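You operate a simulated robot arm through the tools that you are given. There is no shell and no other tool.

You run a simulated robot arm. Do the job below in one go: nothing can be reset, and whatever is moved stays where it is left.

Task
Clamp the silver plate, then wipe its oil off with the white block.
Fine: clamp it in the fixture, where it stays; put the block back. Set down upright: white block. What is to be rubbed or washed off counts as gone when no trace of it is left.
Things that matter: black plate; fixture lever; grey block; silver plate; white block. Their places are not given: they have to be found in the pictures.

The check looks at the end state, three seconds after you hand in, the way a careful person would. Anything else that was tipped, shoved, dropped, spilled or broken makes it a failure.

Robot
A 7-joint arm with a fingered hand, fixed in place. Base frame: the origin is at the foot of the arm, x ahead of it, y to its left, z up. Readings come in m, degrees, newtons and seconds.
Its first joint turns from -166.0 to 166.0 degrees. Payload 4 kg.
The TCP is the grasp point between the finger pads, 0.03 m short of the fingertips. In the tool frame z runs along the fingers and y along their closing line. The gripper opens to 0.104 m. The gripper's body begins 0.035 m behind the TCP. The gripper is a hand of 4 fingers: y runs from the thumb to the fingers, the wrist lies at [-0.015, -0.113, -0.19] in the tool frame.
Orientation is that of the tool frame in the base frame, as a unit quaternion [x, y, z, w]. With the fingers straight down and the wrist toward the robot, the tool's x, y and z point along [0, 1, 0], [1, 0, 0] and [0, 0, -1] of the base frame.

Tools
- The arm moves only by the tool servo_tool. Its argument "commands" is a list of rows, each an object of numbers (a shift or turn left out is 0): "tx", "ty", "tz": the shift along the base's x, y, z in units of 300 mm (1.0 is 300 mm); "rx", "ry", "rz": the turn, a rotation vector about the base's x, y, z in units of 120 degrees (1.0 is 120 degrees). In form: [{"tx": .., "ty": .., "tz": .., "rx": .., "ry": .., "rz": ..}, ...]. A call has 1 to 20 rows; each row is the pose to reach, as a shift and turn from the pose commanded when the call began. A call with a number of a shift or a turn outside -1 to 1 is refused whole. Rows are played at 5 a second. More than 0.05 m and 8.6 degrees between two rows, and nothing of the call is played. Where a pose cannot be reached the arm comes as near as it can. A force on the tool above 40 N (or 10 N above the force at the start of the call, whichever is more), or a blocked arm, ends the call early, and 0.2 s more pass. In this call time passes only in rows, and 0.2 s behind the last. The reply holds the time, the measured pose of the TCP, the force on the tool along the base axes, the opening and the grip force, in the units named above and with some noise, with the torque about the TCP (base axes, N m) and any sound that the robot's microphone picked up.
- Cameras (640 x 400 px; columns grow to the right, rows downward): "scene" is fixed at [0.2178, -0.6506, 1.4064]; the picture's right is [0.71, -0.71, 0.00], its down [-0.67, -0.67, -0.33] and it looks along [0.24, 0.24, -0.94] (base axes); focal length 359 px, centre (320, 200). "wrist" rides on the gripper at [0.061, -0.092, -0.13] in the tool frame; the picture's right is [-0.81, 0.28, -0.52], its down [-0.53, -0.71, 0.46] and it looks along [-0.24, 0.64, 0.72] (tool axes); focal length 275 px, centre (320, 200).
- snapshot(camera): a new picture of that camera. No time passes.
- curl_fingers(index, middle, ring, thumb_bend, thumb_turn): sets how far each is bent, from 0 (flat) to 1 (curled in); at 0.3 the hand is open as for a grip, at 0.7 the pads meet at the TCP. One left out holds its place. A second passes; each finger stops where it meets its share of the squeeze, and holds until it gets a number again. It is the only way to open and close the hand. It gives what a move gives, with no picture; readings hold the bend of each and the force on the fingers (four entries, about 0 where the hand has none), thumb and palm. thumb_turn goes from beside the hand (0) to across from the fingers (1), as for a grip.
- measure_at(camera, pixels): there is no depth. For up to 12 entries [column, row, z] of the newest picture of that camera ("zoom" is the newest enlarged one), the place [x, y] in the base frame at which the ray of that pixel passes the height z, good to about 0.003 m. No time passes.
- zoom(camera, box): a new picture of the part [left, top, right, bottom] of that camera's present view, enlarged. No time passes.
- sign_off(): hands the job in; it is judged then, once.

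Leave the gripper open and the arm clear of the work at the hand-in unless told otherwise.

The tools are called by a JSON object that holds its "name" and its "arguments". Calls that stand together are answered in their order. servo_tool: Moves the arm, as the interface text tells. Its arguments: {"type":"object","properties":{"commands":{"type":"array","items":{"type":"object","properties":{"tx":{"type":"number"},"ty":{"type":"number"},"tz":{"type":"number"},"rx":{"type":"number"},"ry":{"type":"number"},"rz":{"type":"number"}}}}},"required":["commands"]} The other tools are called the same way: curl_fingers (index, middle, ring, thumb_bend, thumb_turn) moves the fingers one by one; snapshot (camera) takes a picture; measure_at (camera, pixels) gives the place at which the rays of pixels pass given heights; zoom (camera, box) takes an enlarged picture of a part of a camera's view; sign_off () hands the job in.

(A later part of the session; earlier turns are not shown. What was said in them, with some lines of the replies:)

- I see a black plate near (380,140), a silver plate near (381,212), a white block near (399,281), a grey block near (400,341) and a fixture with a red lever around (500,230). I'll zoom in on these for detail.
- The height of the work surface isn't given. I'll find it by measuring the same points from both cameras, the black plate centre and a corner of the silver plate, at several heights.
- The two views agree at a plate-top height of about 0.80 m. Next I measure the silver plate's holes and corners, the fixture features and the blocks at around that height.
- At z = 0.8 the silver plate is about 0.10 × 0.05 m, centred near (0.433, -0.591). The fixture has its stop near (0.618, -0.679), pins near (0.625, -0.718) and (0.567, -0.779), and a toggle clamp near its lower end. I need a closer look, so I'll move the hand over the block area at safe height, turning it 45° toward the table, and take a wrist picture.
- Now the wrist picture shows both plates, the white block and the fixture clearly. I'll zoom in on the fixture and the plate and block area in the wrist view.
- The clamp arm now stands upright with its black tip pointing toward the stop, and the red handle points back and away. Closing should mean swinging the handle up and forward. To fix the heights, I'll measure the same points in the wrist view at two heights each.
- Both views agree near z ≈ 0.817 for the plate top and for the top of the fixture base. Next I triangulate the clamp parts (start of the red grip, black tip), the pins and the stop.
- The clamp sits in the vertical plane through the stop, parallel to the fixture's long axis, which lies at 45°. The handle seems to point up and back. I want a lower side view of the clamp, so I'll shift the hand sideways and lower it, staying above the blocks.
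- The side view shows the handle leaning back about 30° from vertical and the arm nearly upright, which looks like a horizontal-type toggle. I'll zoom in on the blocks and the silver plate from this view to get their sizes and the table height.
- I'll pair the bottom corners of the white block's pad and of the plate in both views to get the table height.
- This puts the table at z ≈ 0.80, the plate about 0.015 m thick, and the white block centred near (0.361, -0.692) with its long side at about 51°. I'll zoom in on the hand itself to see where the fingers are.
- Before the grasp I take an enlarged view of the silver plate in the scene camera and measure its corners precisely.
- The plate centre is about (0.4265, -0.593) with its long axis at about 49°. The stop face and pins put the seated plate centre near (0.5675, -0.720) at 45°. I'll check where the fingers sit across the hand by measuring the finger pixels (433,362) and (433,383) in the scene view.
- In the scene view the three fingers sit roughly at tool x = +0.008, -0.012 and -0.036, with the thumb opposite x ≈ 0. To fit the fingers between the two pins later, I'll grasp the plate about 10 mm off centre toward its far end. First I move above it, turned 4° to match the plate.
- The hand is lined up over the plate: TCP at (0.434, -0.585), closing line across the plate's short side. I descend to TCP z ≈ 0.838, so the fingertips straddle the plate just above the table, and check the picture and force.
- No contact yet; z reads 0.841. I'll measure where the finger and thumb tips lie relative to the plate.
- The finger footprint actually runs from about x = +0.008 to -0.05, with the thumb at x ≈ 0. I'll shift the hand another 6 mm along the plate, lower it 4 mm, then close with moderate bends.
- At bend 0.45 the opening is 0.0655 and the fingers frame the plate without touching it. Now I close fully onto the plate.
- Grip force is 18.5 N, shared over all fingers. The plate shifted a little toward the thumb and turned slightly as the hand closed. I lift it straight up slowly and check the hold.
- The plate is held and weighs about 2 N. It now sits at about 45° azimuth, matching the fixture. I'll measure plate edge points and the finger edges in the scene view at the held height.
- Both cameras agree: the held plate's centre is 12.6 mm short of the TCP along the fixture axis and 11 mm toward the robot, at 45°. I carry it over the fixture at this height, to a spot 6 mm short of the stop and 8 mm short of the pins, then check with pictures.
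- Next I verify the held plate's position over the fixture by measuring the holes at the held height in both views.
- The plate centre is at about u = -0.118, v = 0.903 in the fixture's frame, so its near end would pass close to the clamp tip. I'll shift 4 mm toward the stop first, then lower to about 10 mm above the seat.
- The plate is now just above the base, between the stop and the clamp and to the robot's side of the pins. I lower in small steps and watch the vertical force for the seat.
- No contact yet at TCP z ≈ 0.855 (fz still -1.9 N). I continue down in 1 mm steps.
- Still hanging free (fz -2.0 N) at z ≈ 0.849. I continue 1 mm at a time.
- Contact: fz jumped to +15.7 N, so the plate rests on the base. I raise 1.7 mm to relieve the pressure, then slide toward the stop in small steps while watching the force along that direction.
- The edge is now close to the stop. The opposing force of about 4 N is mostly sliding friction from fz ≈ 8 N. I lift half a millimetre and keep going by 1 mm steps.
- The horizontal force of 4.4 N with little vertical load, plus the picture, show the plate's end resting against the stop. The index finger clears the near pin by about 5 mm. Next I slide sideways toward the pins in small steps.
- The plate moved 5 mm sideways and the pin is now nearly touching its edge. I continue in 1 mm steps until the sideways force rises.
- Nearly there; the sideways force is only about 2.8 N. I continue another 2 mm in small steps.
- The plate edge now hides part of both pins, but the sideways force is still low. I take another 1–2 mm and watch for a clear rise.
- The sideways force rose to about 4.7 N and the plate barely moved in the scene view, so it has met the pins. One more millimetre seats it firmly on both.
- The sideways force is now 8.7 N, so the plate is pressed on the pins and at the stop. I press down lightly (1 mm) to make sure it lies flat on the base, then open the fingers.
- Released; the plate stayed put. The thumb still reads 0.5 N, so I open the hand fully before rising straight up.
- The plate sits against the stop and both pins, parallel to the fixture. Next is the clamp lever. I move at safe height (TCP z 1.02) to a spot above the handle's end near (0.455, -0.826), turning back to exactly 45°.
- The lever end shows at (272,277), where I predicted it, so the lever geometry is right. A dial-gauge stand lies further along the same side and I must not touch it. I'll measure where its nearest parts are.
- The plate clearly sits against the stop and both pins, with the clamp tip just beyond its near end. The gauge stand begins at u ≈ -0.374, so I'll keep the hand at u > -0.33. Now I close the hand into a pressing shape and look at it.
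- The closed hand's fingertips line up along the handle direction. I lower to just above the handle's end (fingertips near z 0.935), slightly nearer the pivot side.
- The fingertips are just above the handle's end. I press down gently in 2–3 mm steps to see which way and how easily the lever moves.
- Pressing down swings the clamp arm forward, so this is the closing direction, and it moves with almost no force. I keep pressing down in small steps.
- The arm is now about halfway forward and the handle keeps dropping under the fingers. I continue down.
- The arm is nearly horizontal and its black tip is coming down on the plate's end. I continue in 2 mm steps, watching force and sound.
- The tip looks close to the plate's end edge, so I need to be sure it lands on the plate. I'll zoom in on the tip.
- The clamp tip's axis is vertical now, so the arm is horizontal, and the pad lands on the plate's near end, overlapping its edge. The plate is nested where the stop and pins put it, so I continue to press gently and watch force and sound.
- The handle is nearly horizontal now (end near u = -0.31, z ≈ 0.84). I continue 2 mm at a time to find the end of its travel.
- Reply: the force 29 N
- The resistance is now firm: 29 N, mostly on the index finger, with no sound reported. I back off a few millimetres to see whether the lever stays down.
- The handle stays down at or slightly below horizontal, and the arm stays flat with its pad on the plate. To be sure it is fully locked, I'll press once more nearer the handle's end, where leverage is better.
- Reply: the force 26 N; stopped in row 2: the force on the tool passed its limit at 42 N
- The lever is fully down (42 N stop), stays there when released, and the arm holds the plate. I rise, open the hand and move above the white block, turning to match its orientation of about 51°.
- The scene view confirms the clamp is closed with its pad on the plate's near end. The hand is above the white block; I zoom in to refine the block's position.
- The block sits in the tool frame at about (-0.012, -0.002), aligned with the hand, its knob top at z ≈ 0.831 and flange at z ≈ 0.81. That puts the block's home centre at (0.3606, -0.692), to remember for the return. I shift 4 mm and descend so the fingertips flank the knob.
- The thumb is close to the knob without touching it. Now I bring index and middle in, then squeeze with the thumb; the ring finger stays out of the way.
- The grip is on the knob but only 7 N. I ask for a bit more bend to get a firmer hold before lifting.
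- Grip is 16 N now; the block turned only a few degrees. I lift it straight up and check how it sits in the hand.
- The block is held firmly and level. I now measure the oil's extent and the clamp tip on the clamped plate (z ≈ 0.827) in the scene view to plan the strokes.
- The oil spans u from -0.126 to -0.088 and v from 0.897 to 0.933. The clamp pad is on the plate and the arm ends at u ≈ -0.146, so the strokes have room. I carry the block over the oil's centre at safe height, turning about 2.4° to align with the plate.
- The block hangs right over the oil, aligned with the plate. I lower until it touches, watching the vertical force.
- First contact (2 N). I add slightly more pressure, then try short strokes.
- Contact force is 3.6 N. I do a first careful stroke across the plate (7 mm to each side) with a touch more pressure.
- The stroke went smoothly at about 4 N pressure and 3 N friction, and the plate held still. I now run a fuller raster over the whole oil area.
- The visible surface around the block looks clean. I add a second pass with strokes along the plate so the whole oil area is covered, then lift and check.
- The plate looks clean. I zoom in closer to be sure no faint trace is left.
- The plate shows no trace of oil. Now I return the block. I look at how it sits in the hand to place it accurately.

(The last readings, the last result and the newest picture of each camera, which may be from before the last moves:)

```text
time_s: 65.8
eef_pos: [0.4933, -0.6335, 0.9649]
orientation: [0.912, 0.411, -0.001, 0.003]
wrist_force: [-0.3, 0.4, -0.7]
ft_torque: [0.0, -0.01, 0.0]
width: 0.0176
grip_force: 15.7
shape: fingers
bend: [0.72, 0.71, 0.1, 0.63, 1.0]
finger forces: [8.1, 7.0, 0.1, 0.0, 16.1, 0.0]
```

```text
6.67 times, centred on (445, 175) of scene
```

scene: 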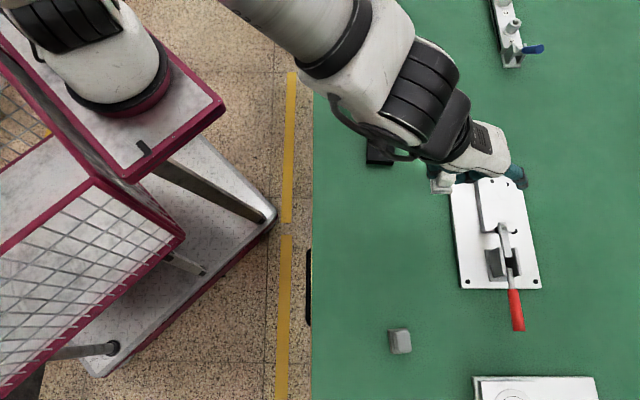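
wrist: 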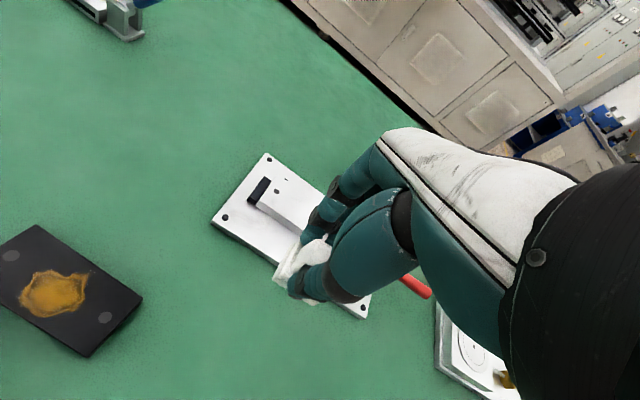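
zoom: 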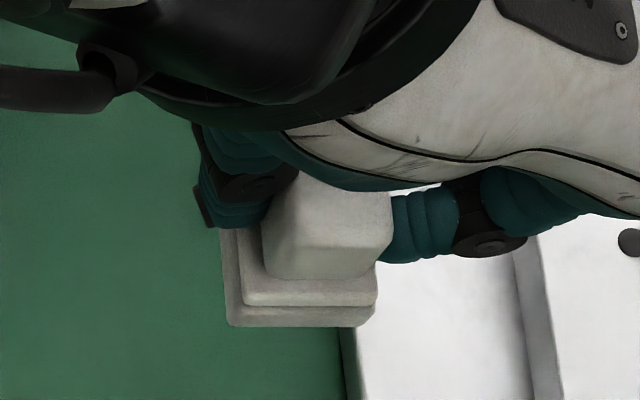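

The block sits at about (-0.007, -0.0035) in the hand, turned about 5°. To restore its home pose (0.3606, -0.692, about 51°), the TCP should go to (0.367, -0.6885) turned +7.4°. I tuck the ring finger to its normal open pose and move there above the table.

{"name": "curl_fingers", "arguments": {"ring": 0.3}}

{"name": "servo_tool", "arguments": {"commands": [{"tx": -0.09, "ty": -0.036, "tz": 0.0, "rz": 0.012}, {"tx": -0.19, "ty": -0.076, "tz": -0.02, "rz": 0.025}, {"tx": -0.29, "ty": -0.12, "tz": -0.05, "rz": 0.04}, {"tx": -0.38, "ty": -0.16, "tz": -0.09, "rz": 0.055}, {"tx": -0.422, "ty": -0.1813, "tz": -0.15, "rz": 0.0617}]}}

{"name": "snapshot", "arguments": {"camera": "wrist"}}

{"name": "zoom", "arguments": {"camera": "wrist", "box": [220, 180, 400, 330]}}

{"name": "zoom", "arguments": {"camera": "scene", "box": [370, 230, 470, 310]}}

```text
time_s: 66.8
eef_pos: [0.4937, -0.6344, 0.9659]
orientation: [0.912, 0.411, -0.001, 0.003]
wrist_force: [0.6, 0.3, -0.7]
ft_torque: [-0.01, -0.01, -0.01]
width: 0.0175
grip_force: 15.4
shape: fingers
bend: [0.72, 0.71, 0.3, 0.63, 1.0]
finger forces: [8.2, 7.0, 0.0, 0.0, 16.1, 0.0]
```

```text
time_s: 68.0
eef_pos: [0.3673, -0.6886, 0.9192]
orientation: [0.883, 0.47, 0.0, 0.004]
wrist_force: [-0.2, 0.2, 0.4]
ft_torque: [-0.01, -0.02, 0.03]
width: 0.0176
grip_force: 15.5
shape: fingers
bend: [0.72, 0.72, 0.3, 0.63, 1.0]
finger forces: [8.0, 7.0, 0.0, 0.1, 16.1, 0.0]
```

```text
taken
```

wrist: 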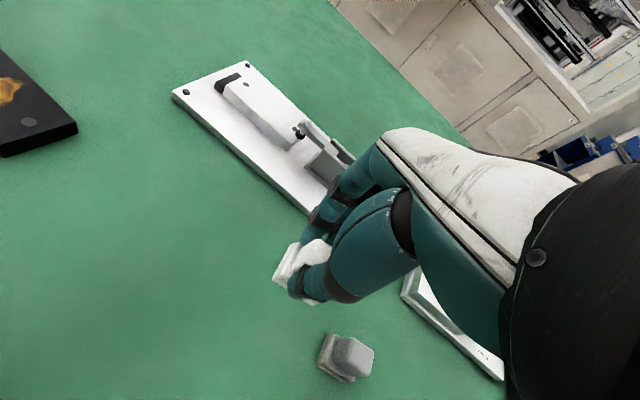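

```text
2.67 times, centred on (310, 255) of wrist
```

zoom: 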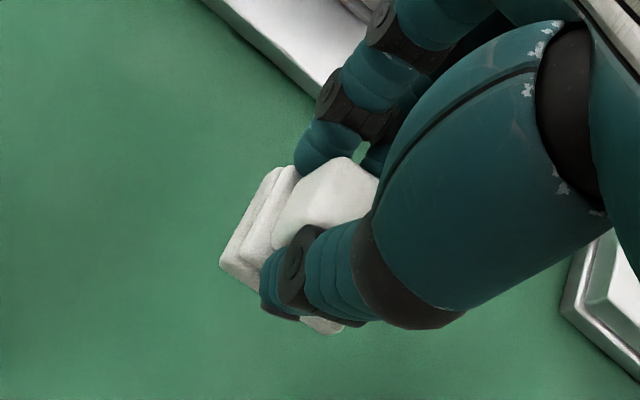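

```text
5.00 times, centred on (420, 270) of scene
```

zoom: 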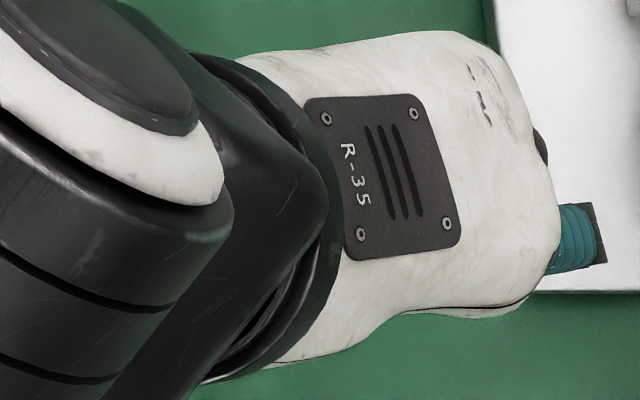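

The block is above its home spot. I lower toward the table and then feel for contact in small steps.

{"name": "servo_tool", "arguments": {"commands": [{"tz": -0.06}, {"tz": -0.12}, {"tz": -0.17}, {"tz": -0.21}]}}

{"name": "servo_tool", "arguments": {"commands": [{"tz": -0.005}, {"tz": -0.01}]}}

{"name": "servo_tool", "arguments": {"commands": [{"tz": -0.0033}, {"tz": -0.0067}]}}

```text
time_s: 69.0
eef_pos: [0.3678, -0.6877, 0.8554]
orientation: [0.883, 0.469, -0.001, 0.003]
wrist_force: [0.1, 0.2, -0.1]
ft_torque: [-0.02, 0.02, 0.02]
width: 0.0174
grip_force: 15.5
shape: fingers
bend: [0.72, 0.72, 0.3, 0.63, 1.0]
finger forces: [7.9, 7.0, 0.0, 0.0, 15.9, 0.1]
```

```text
time_s: 69.6
eef_pos: [0.3665, -0.6885, 0.8531]
orientation: [0.883, 0.47, -0.001, 0.003]
wrist_force: [0.1, -0.1, -0.5]
ft_torque: [0.0, 0.0, 0.01]
width: 0.0174
grip_force: 15.6
shape: fingers
bend: [0.72, 0.72, 0.3, 0.63, 1.0]
finger forces: [8.0, 7.0, 0.0, 0.0, 15.8, 0.0]
```

```text
time_s: 70.2
eef_pos: [0.3675, -0.6869, 0.8503]
orientation: [0.883, 0.469, 0.0, 0.003]
wrist_force: [-0.1, -0.6, 0.1]
ft_torque: [-0.02, -0.01, 0.0]
width: 0.0176
grip_force: 15.4
shape: fingers
bend: [0.72, 0.72, 0.3, 0.63, 1.0]
finger forces: [8.0, 7.0, 0.0, 0.1, 15.9, 0.1]
```

{"name": "servo_tool", "arguments": {"commands": [{"tz": -0.0033}, {"tz": -0.0067}]}}

{"name": "servo_tool", "arguments": {"commands": [{"tz": -0.0033}]}}

```text
time_s: 70.8
eef_pos: [0.3671, -0.6879, 0.8486]
orientation: [0.883, 0.469, -0.001, 0.003]
wrist_force: [0.1, -0.1, 0.0]
ft_torque: [0.02, -0.01, -0.02]
width: 0.0175
grip_force: 15.3
shape: fingers
bend: [0.72, 0.72, 0.3, 0.63, 1.0]
finger forces: [8.0, 7.1, 0.0, 0.1, 15.9, 0.0]
```

```text
time_s: 71.2
eef_pos: [0.3672, -0.6878, 0.8496]
orientation: [0.883, 0.469, -0.001, 0.004]
wrist_force: [-0.7, -0.2, 0.3]
ft_torque: [0.0, -0.02, -0.03]
width: 0.0176
grip_force: 15.4
shape: fingers
bend: [0.72, 0.72, 0.3, 0.63, 1.0]
finger forces: [8.0, 7.0, 0.0, 0.1, 15.8, 0.0]
```

Still no clear contact; I continue 1 mm at a time.

{"name": "servo_tool", "arguments": {"commands": [{"tz": -0.0033}]}}

{"name": "servo_tool", "arguments": {"commands": [{"tz": -0.0033}]}}

```text
time_s: 71.6
eef_pos: [0.3669, -0.6876, 0.8485]
orientation: [0.883, 0.469, 0.0, 0.003]
wrist_force: [-0.2, -0.5, -0.9]
ft_torque: [0.02, 0.02, 0.01]
width: 0.0172
grip_force: 15.6
shape: fingers
bend: [0.72, 0.72, 0.3, 0.63, 1.0]
finger forces: [7.9, 7.0, 0.0, 0.0, 16.0, 0.0]
```

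```text
time_s: 72.0
eef_pos: [0.3676, -0.6874, 0.8463]
orientation: [0.884, 0.468, 0.0, 0.003]
wrist_force: [0.0, -0.1, 1.2]
ft_torque: [0.02, 0.04, 0.01]
width: 0.0173
grip_force: 15.7
shape: fingers
bend: [0.72, 0.72, 0.3, 0.63, 1.0]
finger forces: [8.2, 7.1, 0.0, 0.0, 16.5, 0.1]
```

Contact begins (1.2 N). I add half a millimetre to seat the block flat, then open the fingers.

{"name": "servo_tool", "arguments": {"commands": [{"tz": -0.002}]}}

{"name": "curl_fingers", "arguments": {"index": 0.6, "middle": 0.6, "thumb_bend": 0.55}}

{"name": "curl_fingers", "arguments": {"index": 0.3, "middle": 0.3, "ring": 0.3, "thumb_bend": 0.3}}

{"name": "zoom", "arguments": {"camera": "wrist", "box": [220, 180, 400, 330]}}

```text
time_s: 72.4
eef_pos: [0.3676, -0.6877, 0.8457]
orientation: [0.884, 0.468, 0.0, 0.003]
wrist_force: [1.4, 0.5, 7.0]
ft_torque: [0.07, 0.08, -0.03]
width: 0.0174
grip_force: 16.5
shape: fingers
bend: [0.72, 0.72, 0.3, 0.63, 1.0]
finger forces: [8.5, 7.6, 0.0, 0.0, 18.0, 0.0]
```

```text
time_s: 73.4
eef_pos: [0.3676, -0.687, 0.8456]
orientation: [0.883, 0.469, 0.0, 0.004]
wrist_force: [-0.7, 0.6, 0.6]
ft_torque: [-0.03, 0.0, -0.01]
width: 0.0321
grip_force: 0.0
shape: fingers
bend: [0.6, 0.6, 0.3, 0.55, 1.0]
finger forces: [0.0, 0.1, 0.0, 0.1, 0.0, 0.1]
```

```text
time_s: 74.4
eef_pos: [0.3667, -0.6875, 0.8458]
orientation: [0.883, 0.469, 0.0, 0.004]
wrist_force: [-0.4, 0.6, 0.3]
ft_torque: [0.01, 0.03, -0.03]
width: 0.1028
grip_force: 0.0
shape: fingers
bend: [0.3, 0.3, 0.3, 0.3, 0.98]
finger forces: [0.1, 0.1, 0.0, 0.1, 0.1, 0.0]
```

```text
2.67 times, centred on (310, 255) of wrist
```

zoom: 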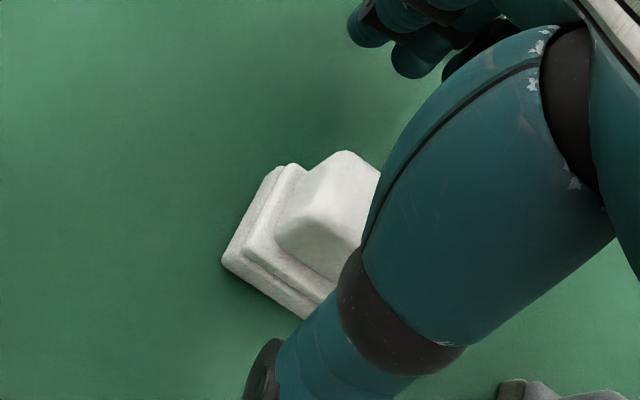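

The block stands upright on the table and the hand is open. I rise straight up, retract toward the robot and check the final state from the scene camera.

{"name": "servo_tool", "arguments": {"commands": [{"tz": 0.04}, {"tz": 0.13}, {"tz": 0.27}, {"tz": 0.41}, {"tz": 0.55}, {"tz": 0.69}]}}

{"name": "servo_tool", "arguments": {"commands": [{"tx": -0.05, "ty": 0.12, "tz": 0.02}, {"tx": -0.1, "ty": 0.24, "tz": 0.05}, {"tx": -0.15, "ty": 0.37, "tz": 0.08}, {"tx": -0.2, "ty": 0.49, "tz": 0.1}, {"tx": -0.25, "ty": 0.6, "tz": 0.12}]}}

{"name": "snapshot", "arguments": {"camera": "scene"}}

{"name": "zoom", "arguments": {"camera": "scene", "box": [380, 260, 420, 300]}}

{"name": "zoom", "arguments": {"camera": "scene", "box": [440, 150, 560, 340]}}

```text
time_s: 75.8
eef_pos: [0.3658, -0.6894, 1.0532]
orientation: [0.883, 0.468, 0.001, 0.003]
wrist_force: [0.1, -0.1, -0.7]
ft_torque: [0.0, 0.01, -0.02]
width: 0.1026
grip_force: 0.1
shape: fingers
bend: [0.3, 0.3, 0.3, 0.3, 0.98]
finger forces: [0.1, 0.1, 0.0, 0.1, 0.0, 0.0]
```

```text
time_s: 77.0
eef_pos: [0.2901, -0.5079, 1.0904]
orientation: [0.883, 0.47, 0.0, 0.004]
wrist_force: [-0.7, -0.4, -0.1]
ft_torque: [0.0, -0.02, 0.01]
width: 0.1029
grip_force: 0.1
shape: fingers
bend: [0.3, 0.3, 0.3, 0.3, 0.98]
finger forces: [0.0, 0.0, 0.0, 0.1, 0.1, 0.0]
```

```text
taken
```

scene: 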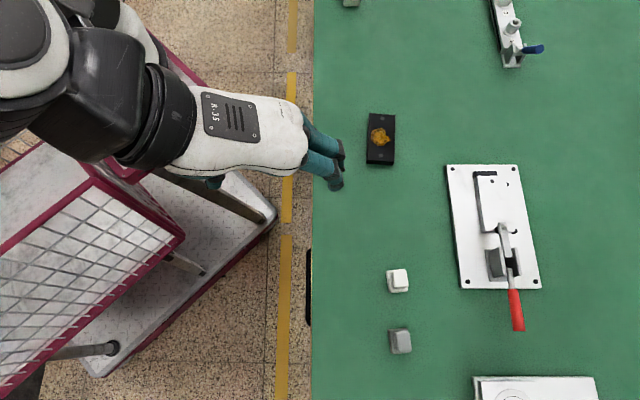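

```text
10.00 times, centred on (400, 280) of scene
```

zoom: 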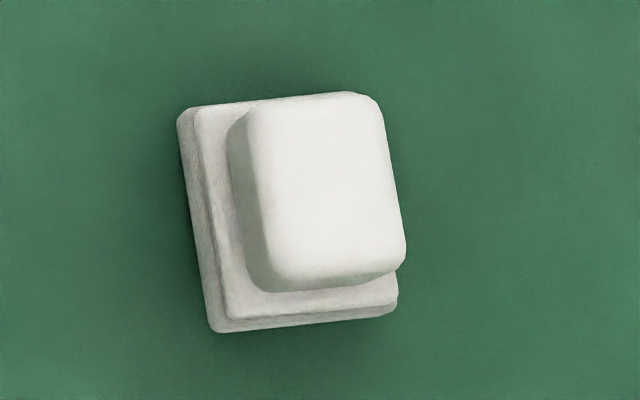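

```text
2.11 times, centred on (500, 245) of scene
```

zoom: 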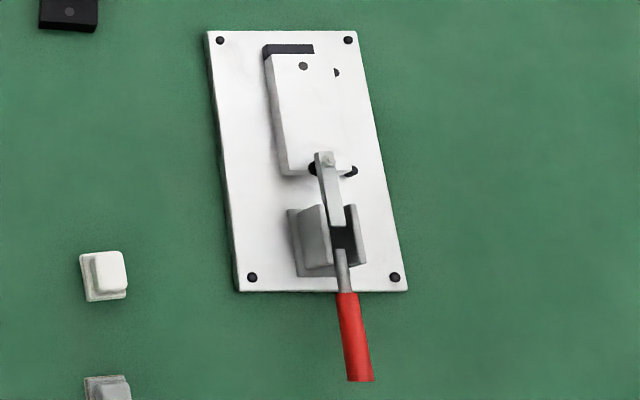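

The block is back within about 3 mm of its home spot, upright. The lever is down and the plate clamped. I take one last close look at the plate, clamp and other objects.

{"name": "zoom", "arguments": {"camera": "scene", "box": [470, 165, 535, 245]}}

{"name": "zoom", "arguments": {"camera": "scene", "box": [360, 100, 420, 370]}}

{"name": "snapshot", "arguments": {"camera": "wrist"}}

```text
5.00 times, centred on (502, 205) of scene
```

zoom: 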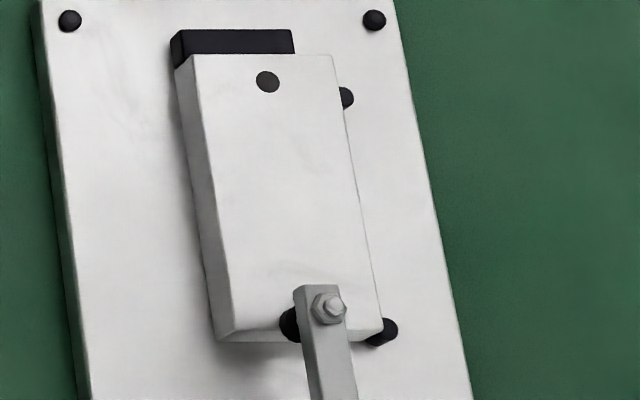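

```text
1.48 times, centred on (390, 235) of scene
```

zoom: 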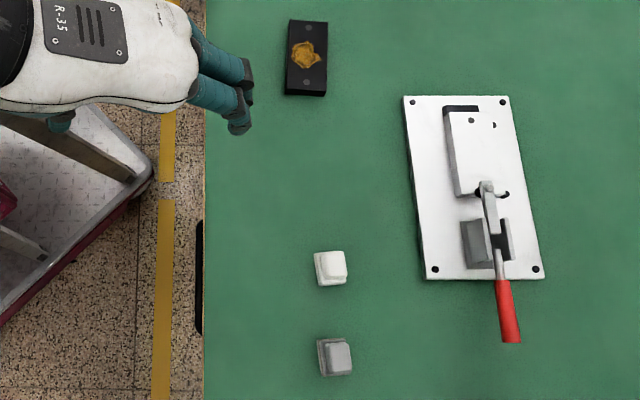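

```text
taken
```

wrist: 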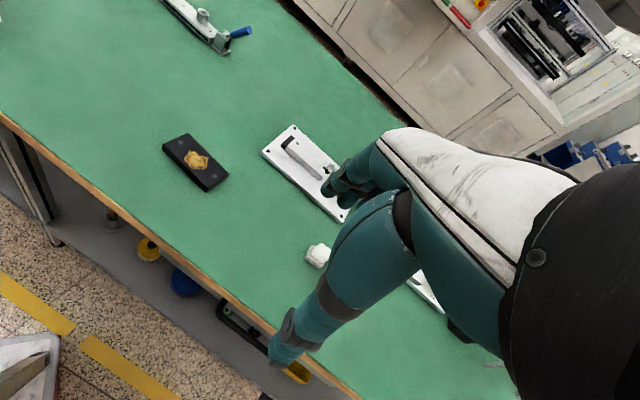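

The last check shows:
- **Silver plate:** seated against the stop and both pins, held under the closed clamp, with no oil left.
- **White block:** upright on its home spot, within about 3 mm.
- **Everything else:** the black plate, grey block and fixture base have not moved.
- **Arm:** the hand is open and clear of the work.

I hand in the job.

{"name": "sign_off", "arguments": {}}

```text
The job is handed in.
```

I clamped the silver plate in the fixture, wiped its oil off with the white block, and put the block back. The job is handed in; I haven't seen the result of the check.

- **Silver plate:** It sits against the stop and both side pins. The lever is fully down and stayed there when I let go, and the plate did not move while I wiped it.
- **Clamp tip:** It presses on the very end of the plate, so part of its pad hangs over the edge. I left it that way because the stop and pins set the plate's position.
- **Oil:** After two passes I saw no trace in the close-up pictures.
- **White block:** It stands upright about 3 mm from where it started.
- **Everything else:** The black plate, grey block and fixture base look unmoved. The hand is open and clear of the work.
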